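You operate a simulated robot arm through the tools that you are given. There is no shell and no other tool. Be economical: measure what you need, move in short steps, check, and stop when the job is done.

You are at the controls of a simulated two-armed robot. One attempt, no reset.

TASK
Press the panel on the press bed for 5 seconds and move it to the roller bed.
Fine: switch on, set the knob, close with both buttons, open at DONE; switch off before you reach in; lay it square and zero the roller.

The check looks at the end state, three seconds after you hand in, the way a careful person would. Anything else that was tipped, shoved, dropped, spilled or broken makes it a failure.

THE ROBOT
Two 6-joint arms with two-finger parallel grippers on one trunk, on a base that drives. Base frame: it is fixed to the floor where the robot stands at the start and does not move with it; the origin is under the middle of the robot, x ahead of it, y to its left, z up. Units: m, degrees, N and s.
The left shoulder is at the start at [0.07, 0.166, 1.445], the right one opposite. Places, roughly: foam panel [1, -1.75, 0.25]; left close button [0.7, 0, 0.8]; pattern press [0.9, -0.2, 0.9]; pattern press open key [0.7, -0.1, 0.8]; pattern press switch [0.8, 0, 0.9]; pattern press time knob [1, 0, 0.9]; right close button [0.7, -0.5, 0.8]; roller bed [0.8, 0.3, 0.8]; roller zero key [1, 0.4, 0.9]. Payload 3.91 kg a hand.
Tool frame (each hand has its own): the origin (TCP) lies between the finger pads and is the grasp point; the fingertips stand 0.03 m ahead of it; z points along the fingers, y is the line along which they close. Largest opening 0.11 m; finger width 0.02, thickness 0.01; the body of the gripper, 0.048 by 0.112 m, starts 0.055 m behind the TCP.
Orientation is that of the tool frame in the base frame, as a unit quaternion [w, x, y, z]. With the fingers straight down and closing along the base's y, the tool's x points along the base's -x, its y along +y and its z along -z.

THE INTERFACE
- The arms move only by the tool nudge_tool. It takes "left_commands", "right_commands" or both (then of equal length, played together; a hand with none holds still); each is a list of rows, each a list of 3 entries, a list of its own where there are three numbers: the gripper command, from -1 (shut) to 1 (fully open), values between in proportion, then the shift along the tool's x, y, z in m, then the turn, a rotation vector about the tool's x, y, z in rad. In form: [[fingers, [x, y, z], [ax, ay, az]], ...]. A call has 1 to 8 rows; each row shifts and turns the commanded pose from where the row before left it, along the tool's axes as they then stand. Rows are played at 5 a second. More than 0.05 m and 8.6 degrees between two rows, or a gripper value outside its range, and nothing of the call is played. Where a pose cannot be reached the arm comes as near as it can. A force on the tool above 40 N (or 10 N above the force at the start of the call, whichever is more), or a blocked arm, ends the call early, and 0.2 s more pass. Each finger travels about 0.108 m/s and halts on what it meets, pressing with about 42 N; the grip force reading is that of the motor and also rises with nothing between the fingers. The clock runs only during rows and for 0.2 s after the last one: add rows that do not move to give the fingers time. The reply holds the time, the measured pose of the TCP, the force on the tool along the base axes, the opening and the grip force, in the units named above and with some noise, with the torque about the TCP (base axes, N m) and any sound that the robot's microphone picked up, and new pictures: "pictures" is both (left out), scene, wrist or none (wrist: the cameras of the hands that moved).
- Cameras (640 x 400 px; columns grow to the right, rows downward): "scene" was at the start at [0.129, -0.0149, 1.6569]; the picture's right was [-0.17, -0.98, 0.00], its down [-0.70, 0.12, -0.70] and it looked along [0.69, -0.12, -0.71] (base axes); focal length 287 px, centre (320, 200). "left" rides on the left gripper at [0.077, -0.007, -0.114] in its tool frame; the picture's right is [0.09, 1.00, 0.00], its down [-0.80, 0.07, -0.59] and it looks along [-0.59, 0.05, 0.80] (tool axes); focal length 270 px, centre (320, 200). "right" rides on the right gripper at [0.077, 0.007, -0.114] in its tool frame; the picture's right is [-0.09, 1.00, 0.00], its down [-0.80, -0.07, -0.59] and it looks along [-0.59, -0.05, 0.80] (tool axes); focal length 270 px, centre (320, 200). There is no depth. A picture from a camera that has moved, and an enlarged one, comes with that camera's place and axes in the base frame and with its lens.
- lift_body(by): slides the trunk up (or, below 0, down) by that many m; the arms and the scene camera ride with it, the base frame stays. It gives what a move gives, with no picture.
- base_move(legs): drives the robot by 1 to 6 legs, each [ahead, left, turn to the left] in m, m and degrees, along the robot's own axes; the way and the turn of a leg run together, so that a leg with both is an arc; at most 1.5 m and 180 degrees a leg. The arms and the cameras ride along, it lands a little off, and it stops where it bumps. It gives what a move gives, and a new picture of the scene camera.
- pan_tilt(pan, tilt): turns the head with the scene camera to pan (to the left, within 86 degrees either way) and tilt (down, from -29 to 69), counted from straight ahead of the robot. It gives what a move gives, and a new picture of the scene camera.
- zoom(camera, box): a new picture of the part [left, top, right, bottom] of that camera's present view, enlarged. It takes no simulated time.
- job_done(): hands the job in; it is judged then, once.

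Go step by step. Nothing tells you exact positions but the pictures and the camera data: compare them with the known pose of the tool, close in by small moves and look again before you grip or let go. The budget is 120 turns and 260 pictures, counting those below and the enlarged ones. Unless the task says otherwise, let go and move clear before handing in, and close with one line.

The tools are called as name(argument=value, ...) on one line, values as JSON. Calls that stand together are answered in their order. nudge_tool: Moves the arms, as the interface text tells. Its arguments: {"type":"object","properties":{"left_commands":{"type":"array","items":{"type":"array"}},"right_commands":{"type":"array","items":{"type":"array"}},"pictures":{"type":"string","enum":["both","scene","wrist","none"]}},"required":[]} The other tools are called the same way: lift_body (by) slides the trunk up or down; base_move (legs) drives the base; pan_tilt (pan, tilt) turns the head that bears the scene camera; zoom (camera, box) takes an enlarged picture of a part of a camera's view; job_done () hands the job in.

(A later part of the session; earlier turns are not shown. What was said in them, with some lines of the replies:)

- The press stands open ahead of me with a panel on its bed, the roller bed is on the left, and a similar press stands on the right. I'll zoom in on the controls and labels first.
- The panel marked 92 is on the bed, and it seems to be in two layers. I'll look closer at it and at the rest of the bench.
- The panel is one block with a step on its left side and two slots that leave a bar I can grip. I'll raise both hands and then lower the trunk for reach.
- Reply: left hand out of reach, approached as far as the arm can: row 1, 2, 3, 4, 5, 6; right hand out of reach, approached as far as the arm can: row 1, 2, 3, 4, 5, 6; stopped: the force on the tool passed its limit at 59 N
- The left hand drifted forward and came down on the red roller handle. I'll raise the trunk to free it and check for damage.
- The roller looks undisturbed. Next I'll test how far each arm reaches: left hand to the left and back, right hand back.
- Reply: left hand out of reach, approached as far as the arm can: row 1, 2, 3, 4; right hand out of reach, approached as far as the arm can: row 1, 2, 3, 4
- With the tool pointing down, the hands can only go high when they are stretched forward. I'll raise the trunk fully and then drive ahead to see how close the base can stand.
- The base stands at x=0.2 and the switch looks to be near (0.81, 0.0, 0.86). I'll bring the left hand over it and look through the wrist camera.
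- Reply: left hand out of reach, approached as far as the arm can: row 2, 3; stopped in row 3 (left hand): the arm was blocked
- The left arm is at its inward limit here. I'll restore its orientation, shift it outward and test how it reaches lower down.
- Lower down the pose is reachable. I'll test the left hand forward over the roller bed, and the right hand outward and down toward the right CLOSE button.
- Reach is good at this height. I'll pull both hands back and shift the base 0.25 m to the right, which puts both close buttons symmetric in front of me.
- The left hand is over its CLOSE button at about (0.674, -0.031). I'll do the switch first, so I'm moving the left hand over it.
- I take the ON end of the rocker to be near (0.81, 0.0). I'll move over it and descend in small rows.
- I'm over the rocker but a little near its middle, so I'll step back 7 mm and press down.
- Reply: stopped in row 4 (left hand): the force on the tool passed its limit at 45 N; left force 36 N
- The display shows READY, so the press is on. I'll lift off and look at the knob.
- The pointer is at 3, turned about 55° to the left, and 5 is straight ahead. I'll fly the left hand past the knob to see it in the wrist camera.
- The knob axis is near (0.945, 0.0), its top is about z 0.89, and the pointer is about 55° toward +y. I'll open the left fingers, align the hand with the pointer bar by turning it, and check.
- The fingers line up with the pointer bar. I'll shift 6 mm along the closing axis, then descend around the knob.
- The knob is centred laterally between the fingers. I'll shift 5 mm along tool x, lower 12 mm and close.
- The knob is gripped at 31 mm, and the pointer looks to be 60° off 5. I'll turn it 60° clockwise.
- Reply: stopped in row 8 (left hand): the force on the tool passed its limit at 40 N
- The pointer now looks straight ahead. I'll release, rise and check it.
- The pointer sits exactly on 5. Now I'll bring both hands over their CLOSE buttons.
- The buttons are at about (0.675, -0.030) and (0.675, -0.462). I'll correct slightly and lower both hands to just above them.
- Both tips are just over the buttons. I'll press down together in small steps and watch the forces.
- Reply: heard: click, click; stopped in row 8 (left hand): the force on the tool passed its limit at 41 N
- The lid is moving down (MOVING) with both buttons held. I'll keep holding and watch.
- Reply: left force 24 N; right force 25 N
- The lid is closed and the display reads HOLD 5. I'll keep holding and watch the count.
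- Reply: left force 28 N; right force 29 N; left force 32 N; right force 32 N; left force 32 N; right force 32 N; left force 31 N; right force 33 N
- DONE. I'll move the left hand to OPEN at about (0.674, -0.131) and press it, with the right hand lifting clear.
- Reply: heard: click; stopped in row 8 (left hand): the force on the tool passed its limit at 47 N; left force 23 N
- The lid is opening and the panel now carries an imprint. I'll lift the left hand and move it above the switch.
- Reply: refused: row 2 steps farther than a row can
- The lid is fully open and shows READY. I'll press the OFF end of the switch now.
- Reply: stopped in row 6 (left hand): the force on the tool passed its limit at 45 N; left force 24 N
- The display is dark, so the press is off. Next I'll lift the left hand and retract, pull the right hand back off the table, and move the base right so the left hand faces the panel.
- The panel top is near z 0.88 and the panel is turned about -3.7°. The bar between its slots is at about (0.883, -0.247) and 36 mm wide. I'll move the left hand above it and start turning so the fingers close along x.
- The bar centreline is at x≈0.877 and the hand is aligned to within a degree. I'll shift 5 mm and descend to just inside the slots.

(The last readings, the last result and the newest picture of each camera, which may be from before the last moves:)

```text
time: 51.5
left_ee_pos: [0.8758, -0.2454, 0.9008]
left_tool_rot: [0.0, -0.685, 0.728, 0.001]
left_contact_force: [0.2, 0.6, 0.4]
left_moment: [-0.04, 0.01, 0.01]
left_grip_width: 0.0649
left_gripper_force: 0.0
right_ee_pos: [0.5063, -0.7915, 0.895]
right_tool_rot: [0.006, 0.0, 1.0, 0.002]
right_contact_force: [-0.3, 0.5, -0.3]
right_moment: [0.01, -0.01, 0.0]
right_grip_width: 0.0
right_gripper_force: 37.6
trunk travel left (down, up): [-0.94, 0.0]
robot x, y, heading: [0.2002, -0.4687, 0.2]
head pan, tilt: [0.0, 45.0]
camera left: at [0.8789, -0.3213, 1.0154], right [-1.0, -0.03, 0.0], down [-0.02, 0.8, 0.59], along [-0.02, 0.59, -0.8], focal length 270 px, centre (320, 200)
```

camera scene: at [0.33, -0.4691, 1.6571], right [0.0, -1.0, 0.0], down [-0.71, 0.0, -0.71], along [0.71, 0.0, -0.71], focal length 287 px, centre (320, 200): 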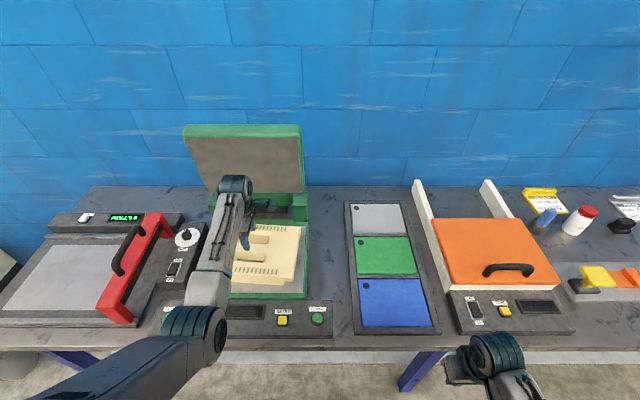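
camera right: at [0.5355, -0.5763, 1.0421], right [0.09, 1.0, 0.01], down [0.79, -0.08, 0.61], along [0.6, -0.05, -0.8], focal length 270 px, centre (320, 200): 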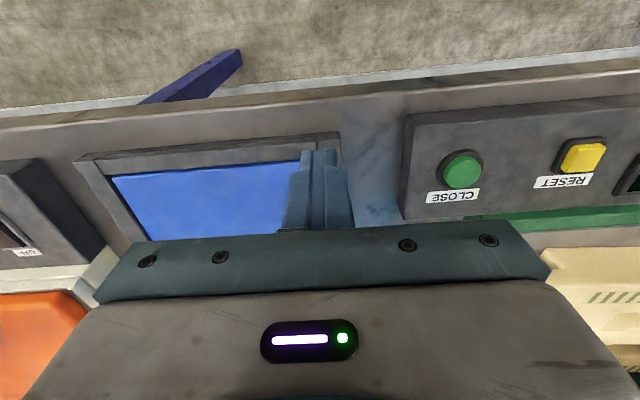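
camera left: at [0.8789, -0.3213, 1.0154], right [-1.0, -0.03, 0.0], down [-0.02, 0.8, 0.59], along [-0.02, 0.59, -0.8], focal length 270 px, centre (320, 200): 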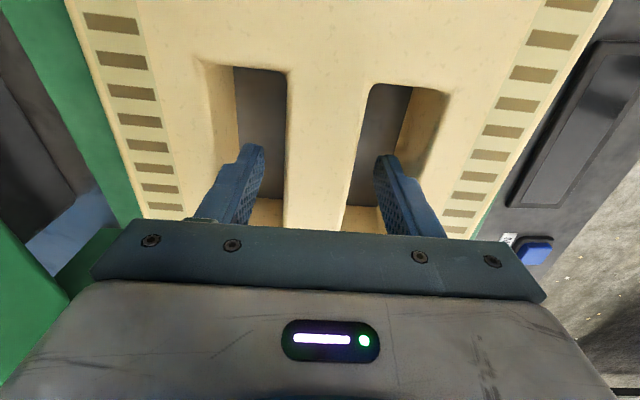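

The fingers are entering the slots centred. I'll descend further and close.

nudge_tool(left_commands=[[0.18, [0, 0, 0.015], [0, 0, 0]], [0.18, [0, 0, 0.015], [0, 0, 0]], [0.18, [0, 0, 0], [0, 0, 0]], [-0.1, [0, 0, 0], [0, 0, 0]], [-0.4, [0, 0, 0], [0, 0, 0]], [-0.6, [0, 0, 0], [0, 0, 0]], [-0.6, [0, 0, 0], [0, 0, 0]]], pictures="wrist")

```text
time: 53.1
left_ee_pos: [0.8742, -0.2446, 0.8755]
left_tool_rot: [0.003, -0.685, 0.729, -0.001]
left_contact_force: [-5.7, 3.8, 30.1]
left_moment: [-0.15, 1.45, -0.24]
left_grip_width: 0.0355
left_gripper_force: 41.8
right_ee_pos: [0.5042, -0.792, 0.8963]
right_tool_rot: [0.009, 0.0, 1.0, 0.002]
right_contact_force: [-0.4, 0.2, 0.8]
right_moment: [0.01, -0.03, -0.02]
right_grip_width: 0.0001
right_gripper_force: 37.5
trunk travel left (down, up): [-0.94, 0.0]
robot x, y, heading: [0.2022, -0.4696, -0.0]
head pan, tilt: [0.0, 45.0]
camera left: at [0.8756, -0.3215, 0.9896], right [-1.0, -0.03, 0.0], down [-0.02, 0.8, 0.6], along [-0.01, 0.6, -0.8], focal length 270 px, centre (320, 200)
```

left: 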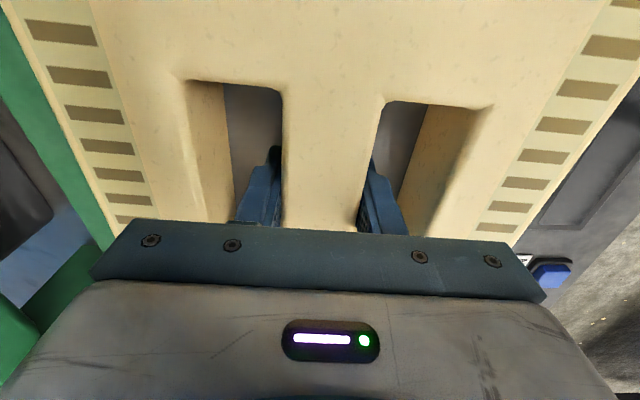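

The fingertips touched the bed at z≈0.845 and the bar is gripped at 35.5 mm. I'll lift slowly and check.

nudge_tool(left_commands=[[-0.7, [0, 0, -0.01], [0, 0, 0]], [-0.7, [0, 0, -0.015], [0, 0, 0]], [-0.7, [0, 0, -0.02], [0, 0, 0]], [-0.7, [0, 0, -0.025], [0, 0, 0]], [-0.7, [0, 0, -0.025], [0, 0, 0]], [-0.7, [0, 0, 0], [0, 0, 0]]], pictures="both")

```text
time: 54.5
left_ee_pos: [0.8777, -0.2426, 0.9652]
left_tool_rot: [-0.001, -0.686, 0.728, 0.001]
left_contact_force: [-0.6, -0.1, -0.4]
left_moment: [0.0, -0.03, 0.02]
left_grip_width: 0.0356
left_gripper_force: 41.9
right_ee_pos: [0.5076, -0.7918, 0.8937]
right_tool_rot: [0.006, 0.0, 1.0, 0.002]
right_contact_force: [-0.2, 0.0, 0.4]
right_moment: [-0.01, 0.01, -0.01]
right_grip_width: 0.0
right_gripper_force: 37.3
trunk travel left (down, up): [-0.94, 0.0]
robot x, y, heading: [0.1992, -0.4687, -0.1]
head pan, tilt: [0.0, 45.0]
camera scene: at [0.3299, -0.469, 1.6571], right [0.0, -1.0, 0.0], down [-0.71, 0.0, -0.71], along [0.71, 0.0, -0.71], focal length 287 px, centre (320, 200)
camera left: at [0.88, -0.3195, 1.0791], right [-1.0, -0.03, 0.0], down [-0.02, 0.8, 0.6], along [-0.02, 0.59, -0.8], focal length 270 px, centre (320, 200)
```

scene: 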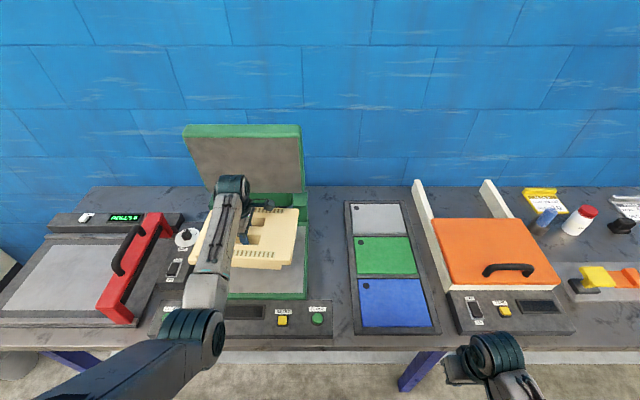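
left: 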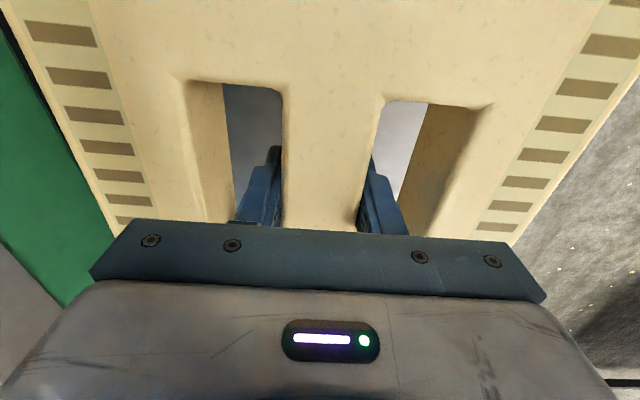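

The panel is up in one piece. I'll raise it higher and pull it back a little so it clears the roller handle before driving left.

nudge_tool(left_commands=[[-0.7, [0, 0.015, -0.025], [0, 0, 0]], [-0.7, [0, 0.015, -0.025], [0, 0, 0]], [-0.7, [0, 0.015, -0.025], [0, 0, 0]], [-0.7, [0, 0.0, 0], [0, 0, 0]]], pictures="none")

```text
time: 55.5
left_ee_pos: [0.8337, -0.2401, 1.0402]
left_tool_rot: [-0.002, -0.685, 0.728, 0.001]
left_contact_force: [0.3, 0.6, -0.6]
left_moment: [-0.02, 0.03, -0.01]
left_grip_width: 0.0354
left_gripper_force: 42.1
right_ee_pos: [0.5067, -0.7919, 0.8941]
right_tool_rot: [0.006, -0.001, 1.0, 0.003]
right_contact_force: [0.6, 0.0, 0.9]
right_moment: [0.0, 0.02, -0.01]
right_grip_width: 0.0
right_gripper_force: 37.8
trunk travel left (down, up): [-0.94, 0.0]
robot x, y, heading: [0.2038, -0.4696, 0.5]
head pan, tilt: [0.0, 45.0]
```

Clear at z≈1.0. I'm driving left 0.58 m to the roller bed.

base_move(legs=[[0, 0.58, 0]])

zoom(camera="left", box=[0, 0, 640, 400])

```text
time: 58.9
left_ee_pos: [0.8352, 0.3395, 1.0406]
left_tool_rot: [-0.001, -0.684, 0.729, 0.002]
left_contact_force: [0.3, -0.9, -1.1]
left_moment: [-0.01, 0.02, 0.01]
left_grip_width: 0.0354
left_gripper_force: 41.8
right_ee_pos: [0.5081, -0.2114, 0.8956]
right_tool_rot: [0.006, 0.003, 1.0, 0.002]
right_contact_force: [0.1, 0.8, 0.7]
right_moment: [0.02, 0.01, 0.01]
right_grip_width: 0.0001
right_gripper_force: 38.1
trunk travel left (down, up): [-0.94, 0.0]
robot x, y, heading: [0.1997, 0.1163, -0.1]
head pan, tilt: [0.0, 45.0]
camera scene: at [0.3315, 0.1121, 1.657], right [0.0, -1.0, 0.0], down [-0.71, 0.0, -0.71], along [0.71, 0.0, -0.71], focal length 287 px, centre (320, 200)
```

scene: 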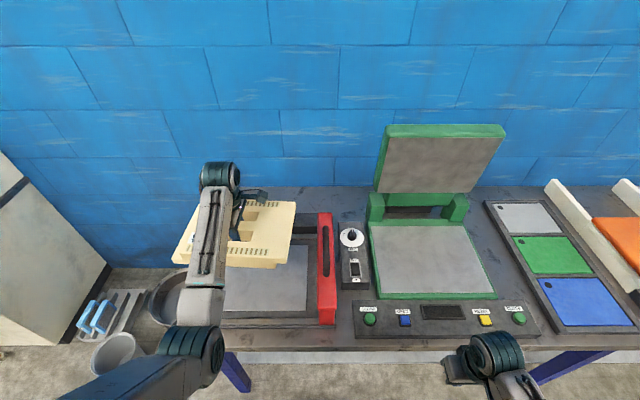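

```text
1.00 times, centred on (320, 200) of left (not enlarged: the box is as wide or as high as the picture)
camera zoom: at [0.8378, 0.2628, 1.1554], right [-1.0, -0.02, 0.0], down [-0.02, 0.8, 0.6], along [-0.02, 0.6, -0.8], focal length 270 px, centre (320, 200)
```

zoom: 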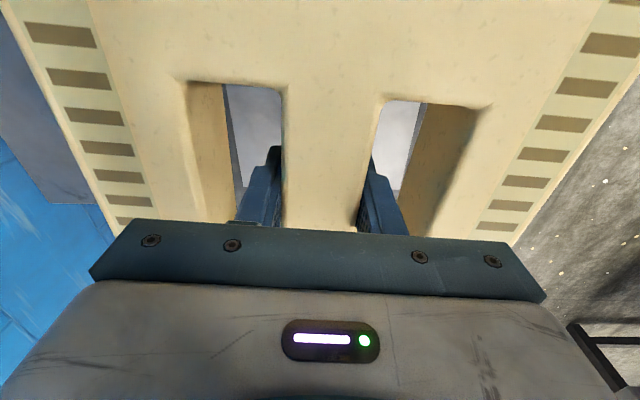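

zoom(camera="scene", box=[160, 180, 360, 330])

```text
2.67 times, centred on (260, 255) of scene
camera zoom: at [0.3315, 0.1121, 1.657], right [0.0, -1.0, 0.0], down [-0.71, 0.0, -0.71], along [0.71, 0.0, -0.71], focal length 765 px, centre (480, 53)
```

zoom: 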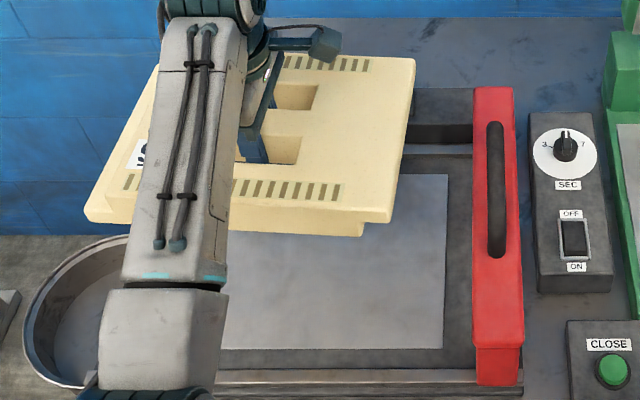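

The bed plate spans about x 0.71–0.955 and y 0.157–0.498. I'll centre the panel, square its yaw by 3.7° and lower it partway.

nudge_tool(left_commands=[[-0.7, [0.0115, 0.003, 0], [0, 0, -0.033]], [-0.7, [0, 0, 0.02], [0, 0, -0.032]], [-0.7, [0, 0, 0.03], [0, 0, 0]], [-0.7, [0, 0, 0.03], [0, 0, 0]], [-0.7, [0, 0, 0.03], [0, 0, 0]], [-0.7, [0, 0, 0.03], [0, 0, 0]], [-0.7, [0, 0, 0], [0, 0, 0]]], pictures="both")

zoom(camera="scene", box=[160, 180, 360, 330])

```text
time: 60.5
left_ee_pos: [0.8299, 0.3274, 0.9005]
left_tool_rot: [0.001, 0.707, -0.707, -0.001]
left_contact_force: [-0.5, 0.0, -1.6]
left_moment: [0.02, 0.01, 0.01]
left_grip_width: 0.0354
left_gripper_force: 42.0
right_ee_pos: [0.5071, -0.2101, 0.8941]
right_tool_rot: [0.007, 0.002, 1.0, 0.002]
right_contact_force: [-0.3, 0.4, -0.1]
right_moment: [0.03, 0.02, 0.01]
right_grip_width: 0.0002
right_gripper_force: 37.9
trunk travel left (down, up): [-0.94, 0.0]
robot x, y, heading: [0.1982, 0.1171, -0.1]
head pan, tilt: [0.0, 45.0]
camera scene: at [0.3314, 0.1135, 1.6571], right [0.0, -1.0, 0.0], down [-0.71, 0.0, -0.71], along [0.71, 0.0, -0.71], focal length 287 px, centre (320, 200)
camera left: at [0.8375, 0.2529, 1.0154], right [-1.0, -0.09, 0.0], down [-0.07, 0.8, 0.6], along [-0.05, 0.59, -0.8], focal length 270 px, centre (320, 200)
```

scene: 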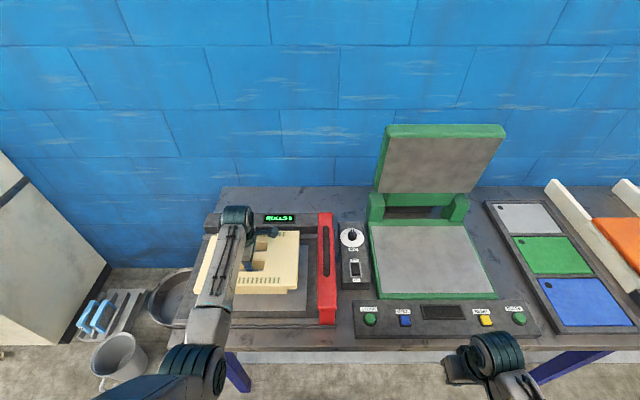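
left: 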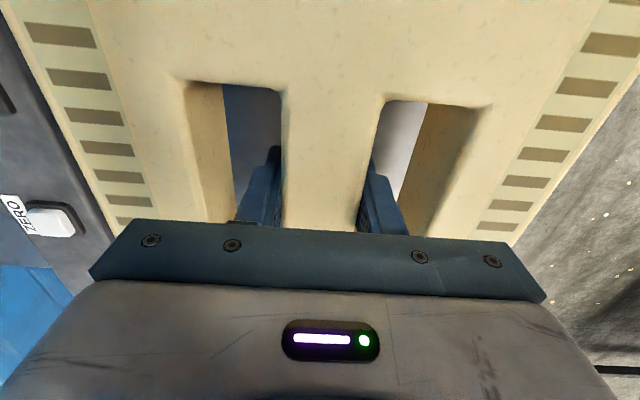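

```text
2.67 times, centred on (260, 255) of scene
camera zoom: at [0.3314, 0.1135, 1.6571], right [0.0, -1.0, 0.0], down [-0.71, 0.0, -0.71], along [0.71, 0.0, -0.71], focal length 765 px, centre (480, 53)
```

zoom: 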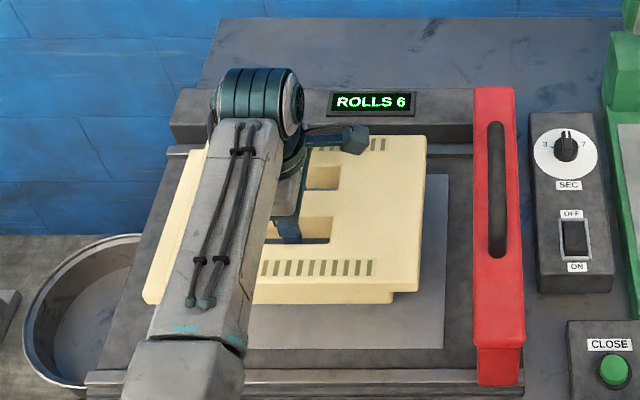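

The panel edges are parallel to the bed. I'll shift 5 mm forward and lower gently until contact.

nudge_tool(left_commands=[[-0.7, [0, -0.005, 0.015], [0, 0, 0]], [-0.7, [0, 0, 0.015], [0, 0, 0]], [-0.7, [0, 0, 0.01], [0, 0, 0]], [-0.7, [0, 0, 0.004], [0, 0, 0]], [-0.7, [0, 0, 0], [0, 0, 0]]], pictures="none")

zoom(camera="scene", box=[160, 180, 360, 330])

```text
time: 61.7
left_ee_pos: [0.8358, 0.3289, 0.8567]
left_tool_rot: [0.002, 0.707, -0.707, -0.001]
left_contact_force: [0.1, -0.4, -1.1]
left_moment: [0.03, -0.01, 0.03]
left_grip_width: 0.0356
left_gripper_force: 41.6
right_ee_pos: [0.5071, -0.2098, 0.8955]
right_tool_rot: [0.006, 0.002, 1.0, 0.001]
right_contact_force: [0.5, 0.2, 0.1]
right_moment: [-0.01, -0.03, -0.01]
right_grip_width: 0.0
right_gripper_force: 38.1
trunk travel left (down, up): [-0.94, 0.0]
robot x, y, heading: [0.1964, 0.1144, -0.2]
head pan, tilt: [0.0, 45.0]
```

```text
2.67 times, centred on (260, 255) of scene
camera zoom: at [0.3316, 0.1138, 1.657], right [0.0, -1.0, 0.0], down [-0.71, 0.0, -0.71], along [0.71, 0.0, -0.71], focal length 765 px, centre (480, 53)
```

zoom: 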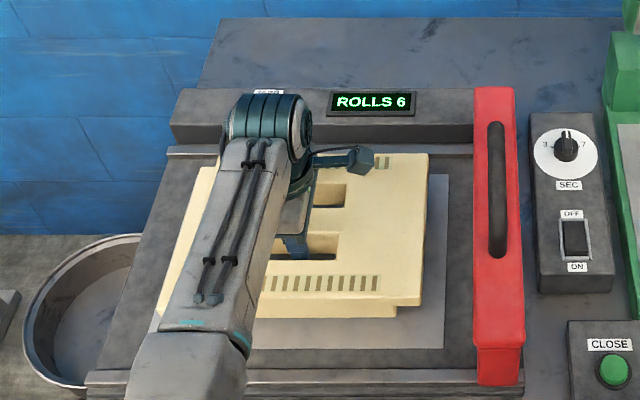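

nudge_tool(left_commands=[[-0.7, [0, 0, 0.004], [0, 0, 0]], [-0.7, [0, 0, 0.004], [0, 0, 0]], [-0.7, [0, 0, 0.003], [0, 0, 0]], [-0.7, [0, 0, 0], [0, 0, 0]]], pictures="none")

zoom(camera="scene", box=[160, 180, 360, 330])

```text
time: 62.7
left_ee_pos: [0.8363, 0.3295, 0.846]
left_tool_rot: [-0.001, -0.707, 0.707, 0.002]
left_contact_force: [-1.2, 0.5, -1.7]
left_moment: [0.0, 0.0, -0.04]
left_grip_width: 0.0355
left_gripper_force: 41.6
right_ee_pos: [0.5081, -0.2096, 0.8951]
right_tool_rot: [0.006, 0.002, 1.0, 0.002]
right_contact_force: [0.2, -0.2, -0.3]
right_moment: [0.02, -0.04, -0.02]
right_grip_width: 0.0
right_gripper_force: 37.6
trunk travel left (down, up): [-0.94, 0.0]
robot x, y, heading: [0.2013, 0.1172, -0.4]
head pan, tilt: [0.0, 45.0]
```

```text
2.67 times, centred on (260, 255) of scene
camera zoom: at [0.3316, 0.1138, 1.657], right [0.0, -1.0, 0.0], down [-0.71, 0.0, -0.71], along [0.71, 0.0, -0.71], focal length 765 px, centre (480, 53)
```

zoom: 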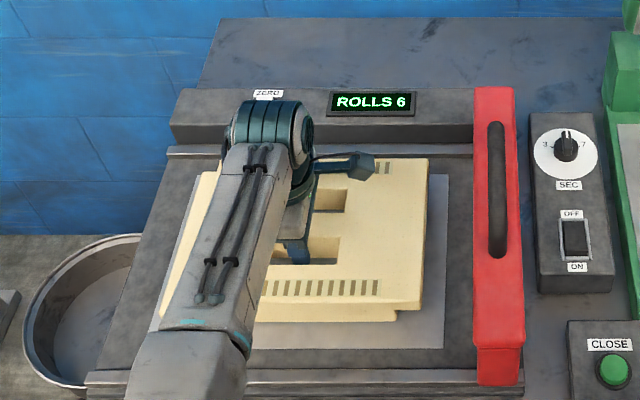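

Centring looks good, with margins of about 25 mm front and back. I'll continue down to contact.

nudge_tool(left_commands=[[-0.7, [0, 0, 0.004], [0, 0, 0]], [-0.7, [0, 0, 0.004], [0, 0, 0]], [-0.7, [0, 0, 0.003], [0, 0, 0]], [-0.7, [0, 0, 0.002], [0, 0, 0]], [-0.7, [0, 0, 0], [0, 0, 0]]], pictures="none")

```text
time: 63.5
left_ee_pos: [0.8372, 0.3286, 0.8424]
left_tool_rot: [0.004, -0.707, 0.707, -0.002]
left_contact_force: [-11.8, 1.2, 22.5]
left_moment: [-0.68, 1.93, -0.18]
left_grip_width: 0.0356
left_gripper_force: 41.6
right_ee_pos: [0.5043, -0.2101, 0.8952]
right_tool_rot: [0.008, 0.002, 1.0, 0.002]
right_contact_force: [-0.7, 0.3, 0.0]
right_moment: [-0.03, 0.0, 0.01]
right_grip_width: 0.0
right_gripper_force: 37.8
trunk travel left (down, up): [-0.94, 0.0]
robot x, y, heading: [0.2026, 0.1176, -0.2]
head pan, tilt: [0.0, 45.0]
stopped in row 4 (left hand): the force on the tool passed its limit at 43 N (the readings are from after the stop); the commanded pose is now the measured one
```

Contact with the bed at tip z≈0.812. I'll ease up 2 mm, open the fingers gently within the slots and rise clear.

nudge_tool(left_commands=[[-0.7, [0, 0, -0.002], [0, 0, 0]], [-0.3, [0, 0, 0], [0, 0, 0]], [0.0, [0, 0, 0], [0, 0, 0]], [0.15, [0, 0, 0], [0, 0, 0]], [0.15, [0, 0, 0], [0, 0, 0]]], pictures="wrist")

```text
time: 64.7
left_ee_pos: [0.8427, 0.3288, 0.8417]
left_tool_rot: [0.004, -0.707, 0.707, -0.003]
left_contact_force: [15.5, 0.8, 19.6]
left_moment: [-0.13, 0.21, 0.07]
left_grip_width: 0.0556
left_gripper_force: 0.1
right_ee_pos: [0.5086, -0.2106, 0.8944]
right_tool_rot: [0.006, 0.003, 1.0, 0.002]
right_contact_force: [-0.3, 0.1, -0.1]
right_moment: [-0.01, 0.02, 0.0]
right_grip_width: 0.0002
right_gripper_force: 38.2
trunk travel left (down, up): [-0.94, 0.0]
robot x, y, heading: [0.2032, 0.1127, -0.2]
head pan, tilt: [0.0, 45.0]
camera left: at [0.8479, 0.253, 0.9569], right [-1.0, -0.09, -0.01], down [-0.08, 0.8, 0.6], along [-0.04, 0.59, -0.8], focal length 270 px, centre (320, 200)
```

left: 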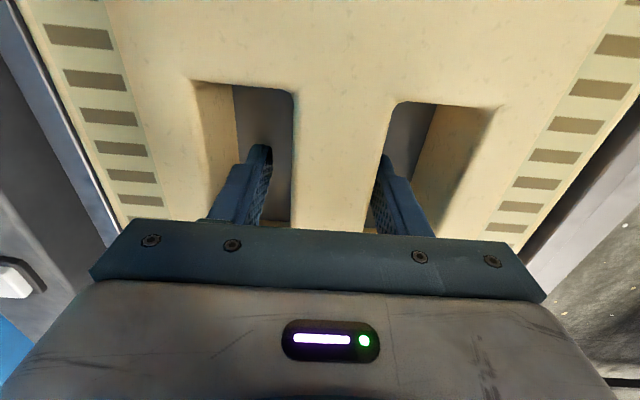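

There is some side force at this opening. I'll close to 48 mm and rise slowly.

nudge_tool(left_commands=[[-0.12, [0, 0, 0], [0, 0, 0]], [-0.12, [0, 0, -0.005], [0, 0, 0]], [-0.12, [0, 0, -0.005], [0, 0, 0]], [-0.12, [0, 0, 0], [0, 0, 0]]], pictures="wrist")

```text
time: 65.7
left_ee_pos: [0.84, 0.3303, 0.8492]
left_tool_rot: [0.002, -0.707, 0.708, 0.0]
left_contact_force: [-0.3, 0.2, -0.7]
left_moment: [-0.01, 0.01, -0.01]
left_grip_width: 0.0486
left_gripper_force: 0.0
right_ee_pos: [0.5068, -0.21, 0.8942]
right_tool_rot: [0.006, 0.002, 1.0, 0.001]
right_contact_force: [0.0, 0.1, 0.8]
right_moment: [-0.02, 0.01, -0.03]
right_grip_width: 0.0
right_gripper_force: 36.8
trunk travel left (down, up): [-0.94, 0.0]
robot x, y, heading: [0.1986, 0.1157, -0.4]
head pan, tilt: [0.0, 45.0]
camera left: at [0.8463, 0.2541, 0.9637], right [-1.0, -0.09, 0.0], down [-0.07, 0.8, 0.6], along [-0.05, 0.59, -0.8], focal length 270 px, centre (320, 200)
```

left: 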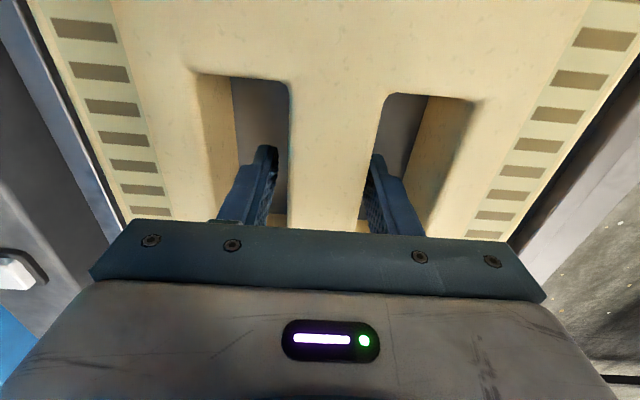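

The hand is free of forces. I'll rise straight out of the slots.

nudge_tool(left_commands=[[-0.12, [0, 0, -0.015], [0, 0, 0]], [-0.12, [0, 0, -0.02], [0, 0, 0]], [-0.12, [0, 0, -0.03], [0, 0, 0]], [-0.12, [0, 0, -0.03], [0, 0, 0]], [-0.12, [0, 0, -0.02], [0, 0, 0]], [-0.12, [0, 0, 0], [0, 0, 0]]], pictures="both")

zoom(camera="scene", box=[160, 180, 360, 330])

```text
time: 67.1
left_ee_pos: [0.841, 0.3289, 0.9649]
left_tool_rot: [0.003, -0.707, 0.708, -0.001]
left_contact_force: [-1.1, -0.2, -0.2]
left_moment: [-0.02, -0.03, 0.01]
left_grip_width: 0.0485
left_gripper_force: 0.0
right_ee_pos: [0.5081, -0.2093, 0.8947]
right_tool_rot: [0.007, 0.002, 1.0, 0.001]
right_contact_force: [-0.5, -0.4, 0.4]
right_moment: [-0.05, -0.01, -0.02]
right_grip_width: 0.0001
right_gripper_force: 37.7
trunk travel left (down, up): [-0.94, 0.0]
robot x, y, heading: [0.2034, 0.1153, -0.1]
head pan, tilt: [0.0, 45.0]
camera scene: at [0.3316, 0.1139, 1.657], right [0.0, -1.0, 0.0], down [-0.71, 0.0, -0.71], along [0.71, 0.0, -0.71], focal length 287 px, centre (320, 200)
camera left: at [0.8475, 0.2531, 1.0798], right [-1.0, -0.09, -0.01], down [-0.07, 0.8, 0.6], along [-0.05, 0.59, -0.8], focal length 270 px, centre (320, 200)
```

scene: 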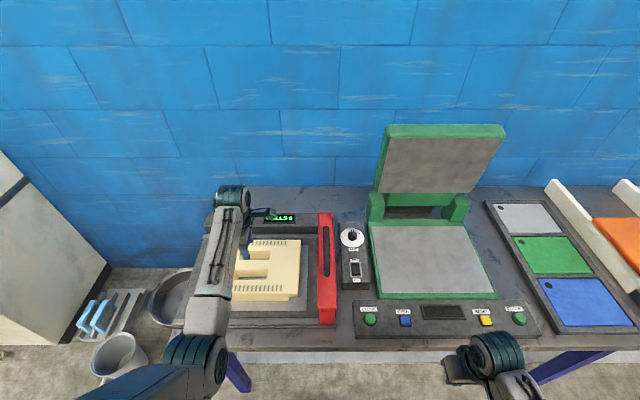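
left: 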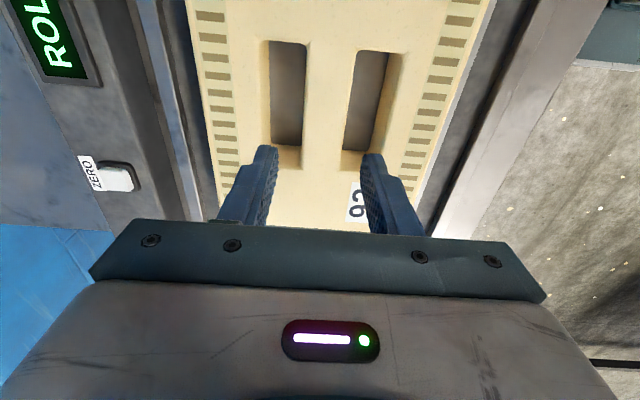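

```text
2.67 times, centred on (260, 255) of scene
camera zoom: at [0.3316, 0.1139, 1.657], right [0.0, -1.0, 0.0], down [-0.71, 0.0, -0.71], along [0.71, 0.0, -0.71], focal length 765 px, centre (480, 53)
```

zoom: 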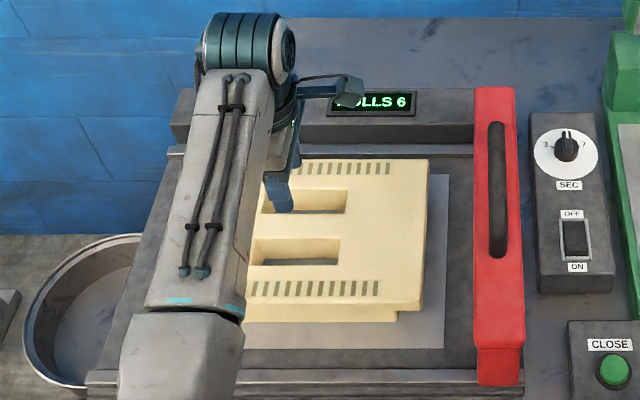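

The panel lies flat and square on the bed. The ZERO key is near (1.022, 0.40), so I'll shut the fingers and reach over it.

nudge_tool(left_commands=[[-1, [-0.01, -0.03, 0], [0, 0, 0]], [-1, [-0.015, -0.03, 0], [0, 0, 0]], [-1, [-0.015, -0.03, 0], [0, 0, 0]], [-1, [-0.015, -0.03, 0], [0, 0, 0]], [-1, [-0.016, -0.03, 0], [0, 0, 0]], [-1, [0, -0.03, 0], [0, 0, 0]], [-1, [0, 0, 0], [0, 0, 0]]], pictures="both")

```text
time: 68.7
left_ee_pos: [0.9892, 0.3994, 0.9714]
left_tool_rot: [-0.004, 0.707, -0.707, 0.001]
left_contact_force: [-0.2, 0.4, 0.3]
left_moment: [-0.02, 0.02, -0.01]
left_grip_width: 0.0
left_gripper_force: 37.7
left hand out of reach, approached as far as the arm can: row 6
right_ee_pos: [0.5069, -0.2092, 0.8947]
right_tool_rot: [0.006, 0.002, 1.0, 0.002]
right_contact_force: [-0.1, 0.5, 0.6]
right_moment: [-0.01, 0.04, 0.01]
right_grip_width: 0.0001
right_gripper_force: 37.8
trunk travel left (down, up): [-0.94, 0.0]
robot x, y, heading: [0.2008, 0.1116, -0.0]
head pan, tilt: [0.0, 45.0]
camera scene: at [0.3307, 0.1141, 1.6572], right [0.0, -1.0, 0.0], down [-0.71, 0.0, -0.71], along [0.71, 0.0, -0.71], focal length 287 px, centre (320, 200)
camera left: at [0.9946, 0.3233, 1.0857], right [-1.0, -0.09, -0.01], down [-0.08, 0.8, 0.6], along [-0.05, 0.59, -0.8], focal length 270 px, centre (320, 200)
```

scene: 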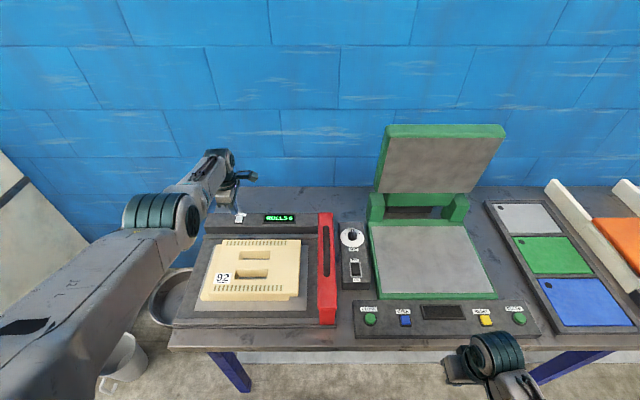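
left: 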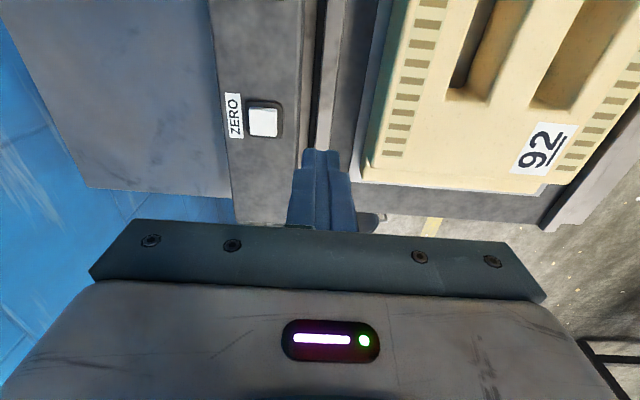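

The hand is just short of the key. I'll drive 6 cm ahead.

base_move(legs=[[0.06, 0, 0]])

zoom(camera="left", box=[0, 0, 640, 400])

zoom(camera="scene", box=[190, 180, 350, 330])

```text
time: 69.7
left_ee_pos: [1.0408, 0.3988, 0.9773]
left_tool_rot: [-0.005, 0.707, -0.707, 0.005]
left_contact_force: [-0.5, 0.0, -0.1]
left_moment: [0.04, -0.05, -0.01]
left_grip_width: 0.0
left_gripper_force: 37.9
right_ee_pos: [0.5601, -0.2105, 0.8967]
right_tool_rot: [0.009, 0.002, 1.0, 0.001]
right_contact_force: [-0.7, -0.4, 0.1]
right_moment: [0.01, -0.05, 0.02]
right_grip_width: 0.0
right_gripper_force: 37.6
trunk travel left (down, up): [-0.94, 0.0]
robot x, y, heading: [0.2607, 0.113, -0.0]
head pan, tilt: [0.0, 45.0]
camera scene: at [0.3777, 0.1132, 1.6582], right [0.0, -1.0, 0.0], down [-0.7, 0.0, -0.71], along [0.71, 0.0, -0.7], focal length 287 px, centre (320, 200)
```

scene: 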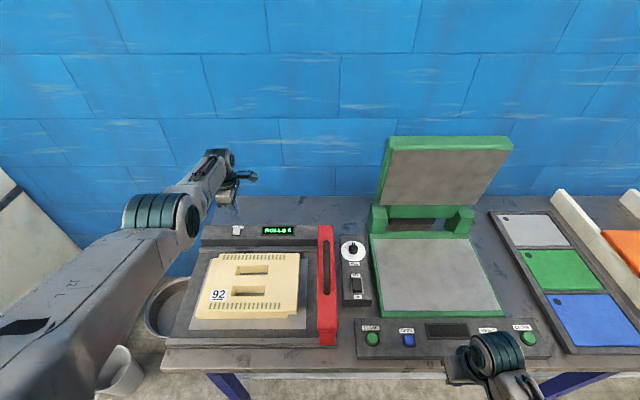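

```text
1.00 times, centred on (320, 200) of left (not enlarged: the box is as wide or as high as the picture)
camera zoom: at [1.0459, 0.3225, 1.092], right [-1.0, -0.09, -0.01], down [-0.08, 0.8, 0.59], along [-0.04, 0.59, -0.8], focal length 270 px, centre (320, 200)
```

zoom: 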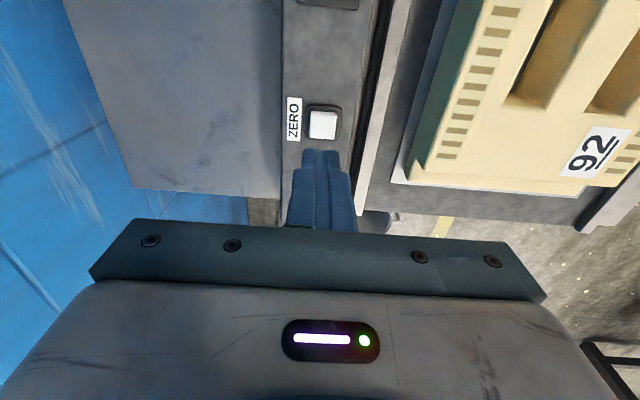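

```text
2.67 times, centred on (270, 255) of scene
camera zoom: at [0.3777, 0.1132, 1.6582], right [0.0, -1.0, 0.0], down [-0.7, 0.0, -0.71], along [0.71, 0.0, -0.7], focal length 765 px, centre (453, 53)
```

zoom: 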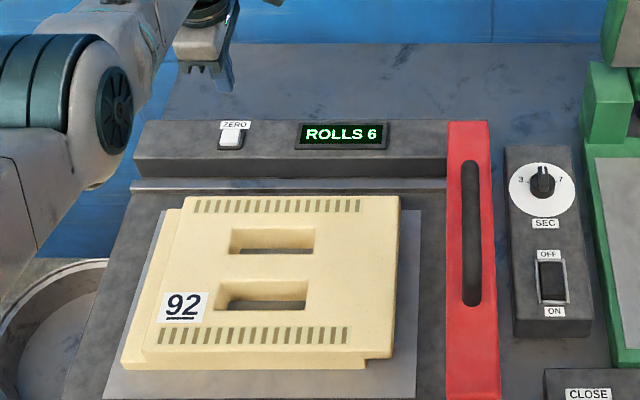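

The ZERO key lies on the hand's midline, about 6 mm further in y. I'll shift and press down.

nudge_tool(left_commands=[[-1, [-0.006, 0, 0.02], [0, 0, 0]], [-1, [0, 0, 0.02], [0, 0, 0]], [-1, [0, 0, 0.012], [0, 0, 0]], [-1, [0, 0, 0], [0, 0, 0]]], pictures="wrist")

zoom(camera="scene", box=[190, 180, 350, 330])

```text
time: 70.7
left_ee_pos: [1.0289, 0.4023, 0.9261]
left_tool_rot: [0.002, -0.707, 0.707, -0.001]
left_contact_force: [0.3, 0.4, -0.9]
left_moment: [0.0, 0.04, 0.02]
left_grip_width: 0.0
left_gripper_force: 37.5
left hand out of reach, approached as far as the arm can: row 1, 2, 3
right_ee_pos: [0.566, -0.2086, 0.8939]
right_tool_rot: [0.005, 0.002, 1.0, 0.001]
right_contact_force: [0.6, 0.0, -0.4]
right_moment: [-0.01, 0.0, 0.0]
right_grip_width: 0.0
right_gripper_force: 37.9
trunk travel left (down, up): [-0.94, 0.0]
robot x, y, heading: [0.2628, 0.1151, -0.3]
head pan, tilt: [0.0, 45.0]
camera left: at [1.0351, 0.3267, 1.0401], right [-1.0, -0.09, -0.01], down [-0.07, 0.8, 0.6], along [-0.05, 0.59, -0.8], focal length 270 px, centre (320, 200)
```

left: 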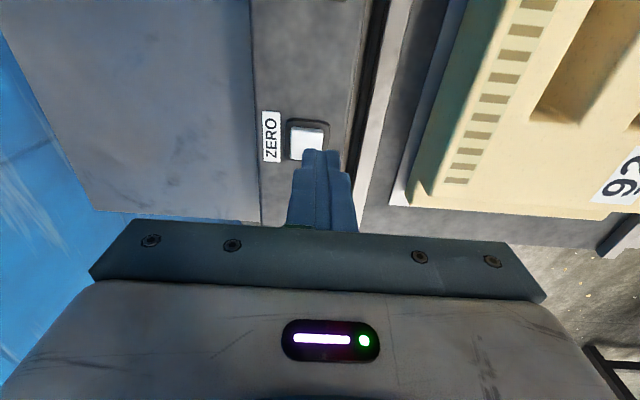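

```text
2.67 times, centred on (270, 255) of scene
camera zoom: at [0.3921, 0.1141, 1.6569], right [0.0, -1.0, 0.0], down [-0.71, 0.0, -0.71], along [0.71, 0.0, -0.71], focal length 765 px, centre (453, 53)
```

zoom: 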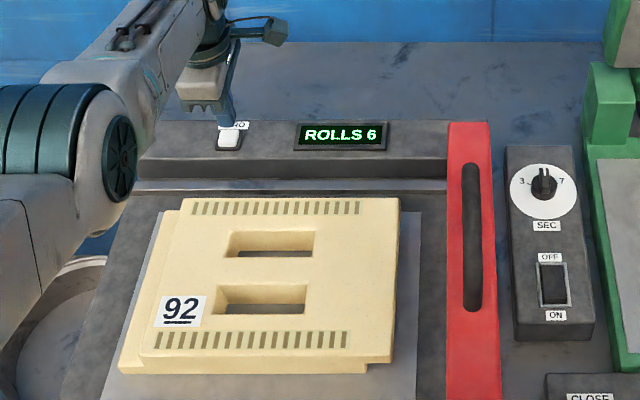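

I'm still at the edge of reach, so I'll drive 4 cm ahead and then bring the hand back over the key.

base_move(legs=[[0.04, 0, 0]])

nudge_tool(left_commands=[[-1, [0, 0.015, 0], [0, 0, 0]], [-1, [0, 0.015, 0], [0, 0, 0]], [-1, [0, 0, 0], [0, 0, 0]]], pictures="wrist")

```text
time: 71.6
left_ee_pos: [1.0607, 0.4019, 0.9334]
left_tool_rot: [0.006, -0.707, 0.708, -0.006]
left_contact_force: [-1.1, -1.0, 0.6]
left_moment: [0.0, -0.07, 0.02]
left_grip_width: 0.0
left_gripper_force: 38.0
right_ee_pos: [0.5971, -0.2096, 0.8964]
right_tool_rot: [0.01, 0.002, 1.0, 0.001]
right_contact_force: [-1.5, -0.8, -0.7]
right_moment: [0.0, -0.04, 0.02]
right_grip_width: 0.0001
right_gripper_force: 37.1
trunk travel left (down, up): [-0.94, 0.0]
robot x, y, heading: [0.2995, 0.1185, -0.2]
head pan, tilt: [0.0, 45.0]
camera scene: at [0.4165, 0.1133, 1.6583], right [0.0, -1.0, 0.0], down [-0.7, 0.0, -0.71], along [0.71, 0.0, -0.7], focal length 287 px, centre (320, 200)
```

scene: 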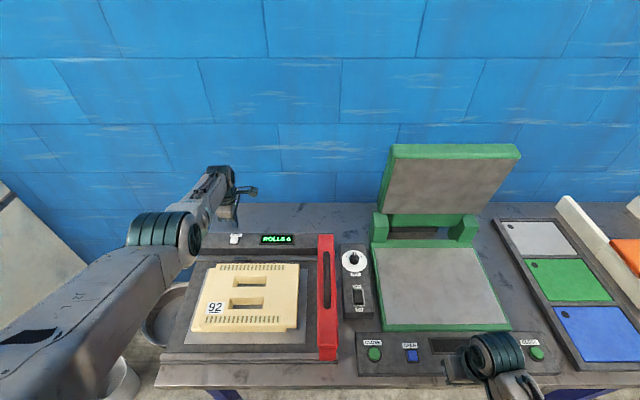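

```text
time: 72.4
left_ee_pos: [1.0378, 0.402, 0.9257]
left_tool_rot: [0.002, -0.706, 0.708, -0.001]
left_contact_force: [-0.1, -1.1, -1.0]
left_moment: [0.0, 0.04, 0.01]
left_grip_width: 0.0
left_gripper_force: 37.8
right_ee_pos: [0.6052, -0.2108, 0.8929]
right_tool_rot: [0.005, 0.002, 1.0, 0.002]
right_contact_force: [-0.3, -0.5, -0.9]
right_moment: [0.03, -0.01, 0.0]
right_grip_width: 0.0001
right_gripper_force: 37.7
trunk travel left (down, up): [-0.94, 0.0]
robot x, y, heading: [0.3001, 0.1173, -0.1]
head pan, tilt: [0.0, 45.0]
camera left: at [1.0439, 0.3257, 1.0397], right [-1.0, -0.09, 0.0], down [-0.07, 0.8, 0.6], along [-0.05, 0.59, -0.8], focal length 270 px, centre (320, 200)
```

left: 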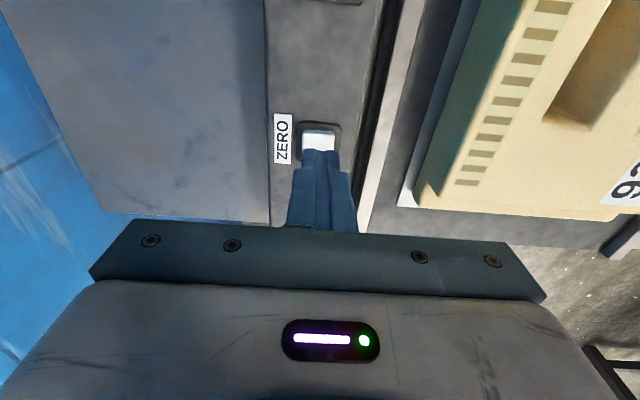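

The fingertip is over the key. Pressing now.

nudge_tool(left_commands=[[-1, [0, 0, 0.01], [0, 0, 0]], [-1, [0, 0, 0.008], [0, 0, 0]], [-1, [0, 0, 0.006], [0, 0, 0]], [-1, [0, 0, 0.005], [0, 0, 0]], [-1, [0, 0, 0.005], [0, 0, 0]], [-1, [0, 0, 0.004], [0, 0, 0]]], pictures="wrist")

zoom(camera="scene", box=[190, 200, 350, 350])

```text
time: 73.8
left_ee_pos: [1.036, 0.402, 0.8873]
left_tool_rot: [0.002, -0.707, 0.708, -0.001]
left_contact_force: [-0.5, 0.4, 0.4]
left_moment: [0.0, 0.03, 0.01]
left_grip_width: 0.0004
left_gripper_force: 37.8
right_ee_pos: [0.6059, -0.2099, 0.8945]
right_tool_rot: [0.005, 0.002, 1.0, 0.002]
right_contact_force: [-0.7, 1.0, 0.1]
right_moment: [0.0, 0.02, -0.04]
right_grip_width: 0.0
right_gripper_force: 37.4
trunk travel left (down, up): [-0.94, 0.0]
robot x, y, heading: [0.2995, 0.1149, -0.0]
head pan, tilt: [0.0, 45.0]
camera left: at [1.0431, 0.3261, 1.0027], right [-1.0, -0.09, -0.01], down [-0.07, 0.8, 0.6], along [-0.05, 0.59, -0.8], focal length 270 px, centre (320, 200)
```

left: 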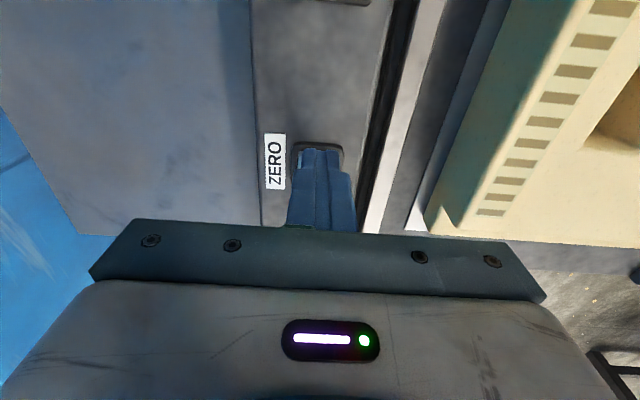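

```text
2.67 times, centred on (270, 275) of scene
camera zoom: at [0.4301, 0.1136, 1.657], right [0.0, -1.0, 0.0], down [-0.71, 0.0, -0.71], along [0.71, 0.0, -0.71], focal length 765 px, centre (453, 0)
```

zoom: 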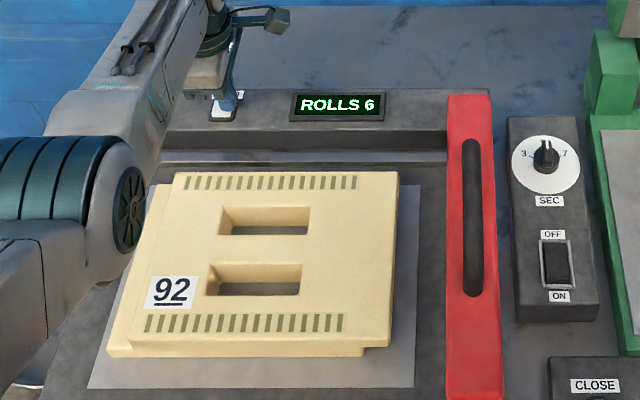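

nudge_tool(left_commands=[[-1, [0, 0, 0.005], [0, 0, 0]], [-1, [0, 0, 0.004], [0, 0, 0]], [-1, [0, 0, 0.004], [0, 0, 0]], [-1, [0, 0, 0.004], [0, 0, 0]], [-1, [0, 0, 0.004], [0, 0, 0]], [-1, [0, 0, 0.004], [0, 0, 0]]], pictures="none")

zoom(camera="scene", box=[190, 200, 350, 350])

```text
time: 75.2
left_ee_pos: [1.0378, 0.4036, 0.8748]
left_tool_rot: [0.01, -0.707, 0.707, -0.006]
left_contact_force: [-11.0, -2.6, 21.1]
left_moment: [0.01, 0.39, 0.03]
left_grip_width: 0.0
left_gripper_force: 38.1
right_ee_pos: [0.6009, -0.2108, 0.8955]
right_tool_rot: [0.008, 0.002, 1.0, 0.002]
right_contact_force: [0.7, -0.4, 0.0]
right_moment: [0.01, 0.03, 0.02]
right_grip_width: 0.0
right_gripper_force: 37.1
trunk travel left (down, up): [-0.94, 0.0]
robot x, y, heading: [0.3015, 0.1131, -0.0]
head pan, tilt: [0.0, 45.0]
heard: click
stopped in row 6 (left hand): the force on the tool passed its limit at 44 N (the readings are from after the stop); the commanded pose is now the measured one
```

```text
2.67 times, centred on (270, 275) of scene
camera zoom: at [0.4216, 0.1112, 1.6576], right [0.0, -1.0, 0.0], down [-0.7, 0.0, -0.71], along [0.71, 0.0, -0.7], focal length 765 px, centre (453, 0)
```

zoom: 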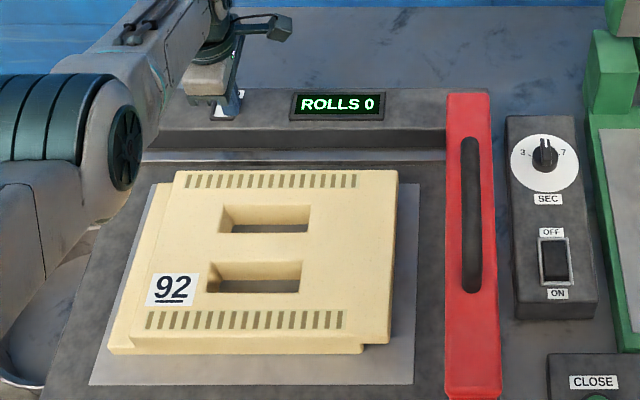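

ROLLS reads 0. I'll lift the left hand clear and back off.

nudge_tool(left_commands=[[-1, [0, 0, -0.03], [0, 0, 0]], [-1, [0, 0.01, -0.03], [0, 0, 0]], [-1, [0, 0.02, -0.03], [0, 0, 0]], [-1, [0, 0.03, -0.015], [0, 0, 0]], [-1, [0, 0.03, 0], [0, 0, 0]], [-1, [0, 0, 0], [0, 0, 0]]], pictures="none")

base_move(legs=[[-0.3, 0, 0]])

```text
time: 76.5
left_ee_pos: [0.9492, 0.4, 0.9735]
left_tool_rot: [-0.008, 0.707, -0.707, 0.004]
left_contact_force: [-0.6, 0.4, -0.7]
left_moment: [0.0, 0.03, 0.0]
left_grip_width: 0.0001
left_gripper_force: 37.5
right_ee_pos: [0.6059, -0.2095, 0.8945]
right_tool_rot: [0.006, 0.002, 1.0, 0.002]
right_contact_force: [0.6, -0.1, 0.1]
right_moment: [-0.02, 0.03, 0.04]
right_grip_width: 0.0
right_gripper_force: 37.9
trunk travel left (down, up): [-0.94, 0.0]
robot x, y, heading: [0.2992, 0.1166, -0.3]
head pan, tilt: [0.0, 45.0]
```

```text
time: 78.6
left_ee_pos: [0.6455, 0.4026, 0.9728]
left_tool_rot: [-0.006, 0.708, -0.706, 0.004]
left_contact_force: [-0.2, 0.7, -0.8]
left_moment: [0.02, 0.02, 0.0]
left_grip_width: 0.0002
left_gripper_force: 37.5
right_ee_pos: [0.3034, -0.2072, 0.8937]
right_tool_rot: [0.004, 0.0, 1.0, 0.002]
right_contact_force: [0.5, -0.1, -0.1]
right_moment: [0.01, 0.0, 0.02]
right_grip_width: 0.0
right_gripper_force: 37.4
trunk travel left (down, up): [-0.94, 0.0]
robot x, y, heading: [-0.0066, 0.1166, -0.2]
head pan, tilt: [0.0, 45.0]
camera scene: at [0.1283, 0.1146, 1.6568], right [0.0, -1.0, 0.0], down [-0.71, 0.0, -0.71], along [0.71, 0.0, -0.71], focal length 287 px, centre (320, 200)
```

scene: 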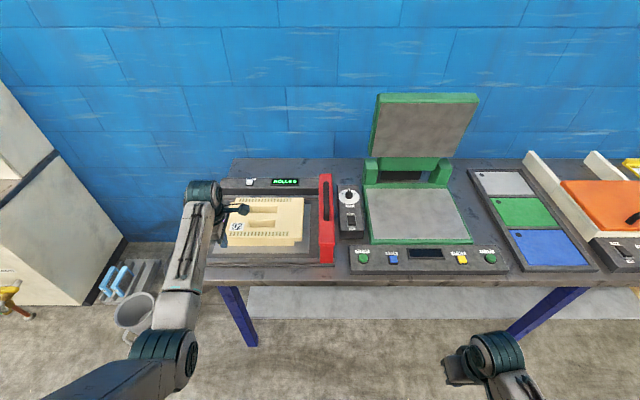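

I'll back off a bit more and then check the panel's squareness in close-up.

base_move(legs=[[-0.2, 0.2, 0]])

zoom(camera="scene", box=[220, 140, 440, 270])

```text
time: 80.6
left_ee_pos: [0.4477, 0.6047, 0.9735]
left_tool_rot: [-0.007, 0.71, -0.704, 0.005]
left_contact_force: [-0.4, -0.2, 0.3]
left_moment: [-0.03, 0.0, -0.02]
left_grip_width: 0.0
left_gripper_force: 37.4
right_ee_pos: [0.1092, -0.0095, 0.894]
right_tool_rot: [0.005, -0.003, 1.0, 0.001]
right_contact_force: [1.0, 0.6, -0.4]
right_moment: [0.01, 0.01, -0.01]
right_grip_width: 0.0
right_gripper_force: 37.7
trunk travel left (down, up): [-0.94, 0.0]
robot x, y, heading: [-0.1982, 0.3152, 0.5]
head pan, tilt: [0.0, 45.0]
camera scene: at [-0.0686, 0.3114, 1.6569], right [0.01, -1.0, 0.0], down [-0.71, 0.0, -0.71], along [0.71, 0.0, -0.71], focal length 287 px, centre (320, 200)
```

scene: 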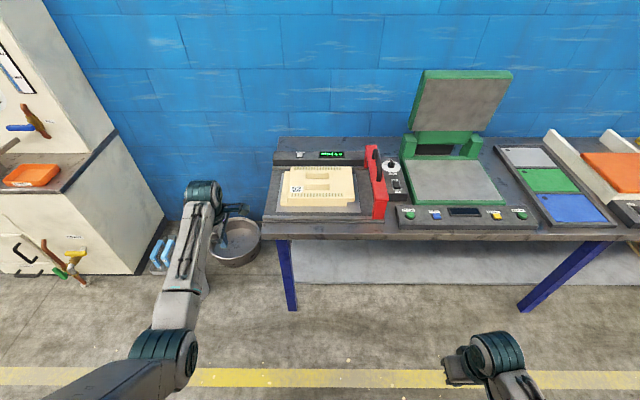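

```text
2.91 times, centred on (330, 205) of scene
camera zoom: at [-0.0686, 0.3114, 1.6569], right [0.01, -1.0, 0.0], down [-0.71, 0.0, -0.71], along [0.71, 0.0, -0.71], focal length 834 px, centre (291, 186)
```

zoom: 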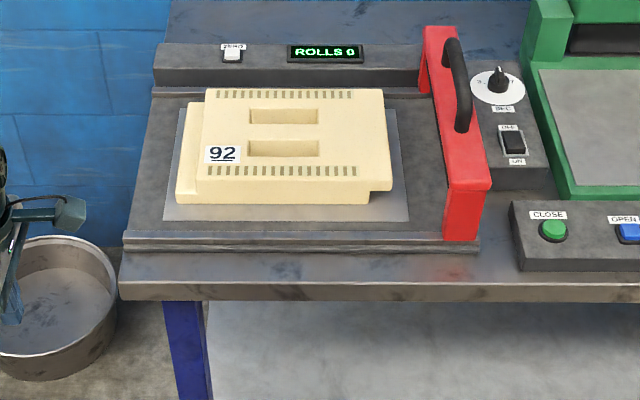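

zoom(camera="scene", box=[270, 160, 370, 225])

```text
6.15 times, centred on (320, 192) of scene
camera zoom: at [-0.0686, 0.3114, 1.6569], right [0.01, -1.0, 0.0], down [-0.71, 0.0, -0.71], along [0.71, 0.0, -0.71], focal length 1765 px, centre (320, 246)
```

zoom: 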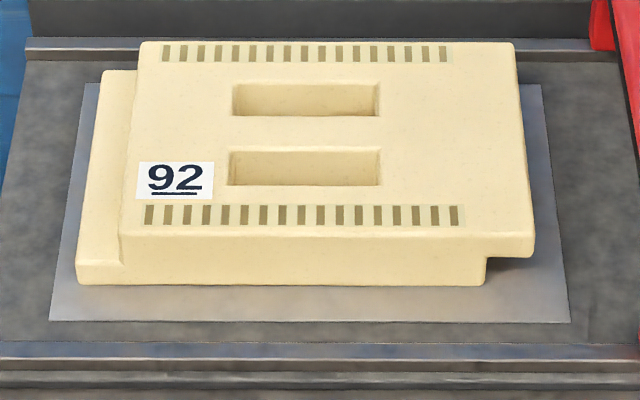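

The panel is flat, square and centred on the bed. The roller reads 0, the press is off and open, and both hands are clear, so I'm handing in.

job_done()

```text
The job is handed in.
```

The panel marked 92 was pressed for 5 seconds and now lies square on the roller bed. The roller counter reads 0, the press is open and off, and the job is handed in. Early on, the left hand pushed down on the red roller handle (59 N) while I lowered the trunk; it looked undisturbed afterwards.
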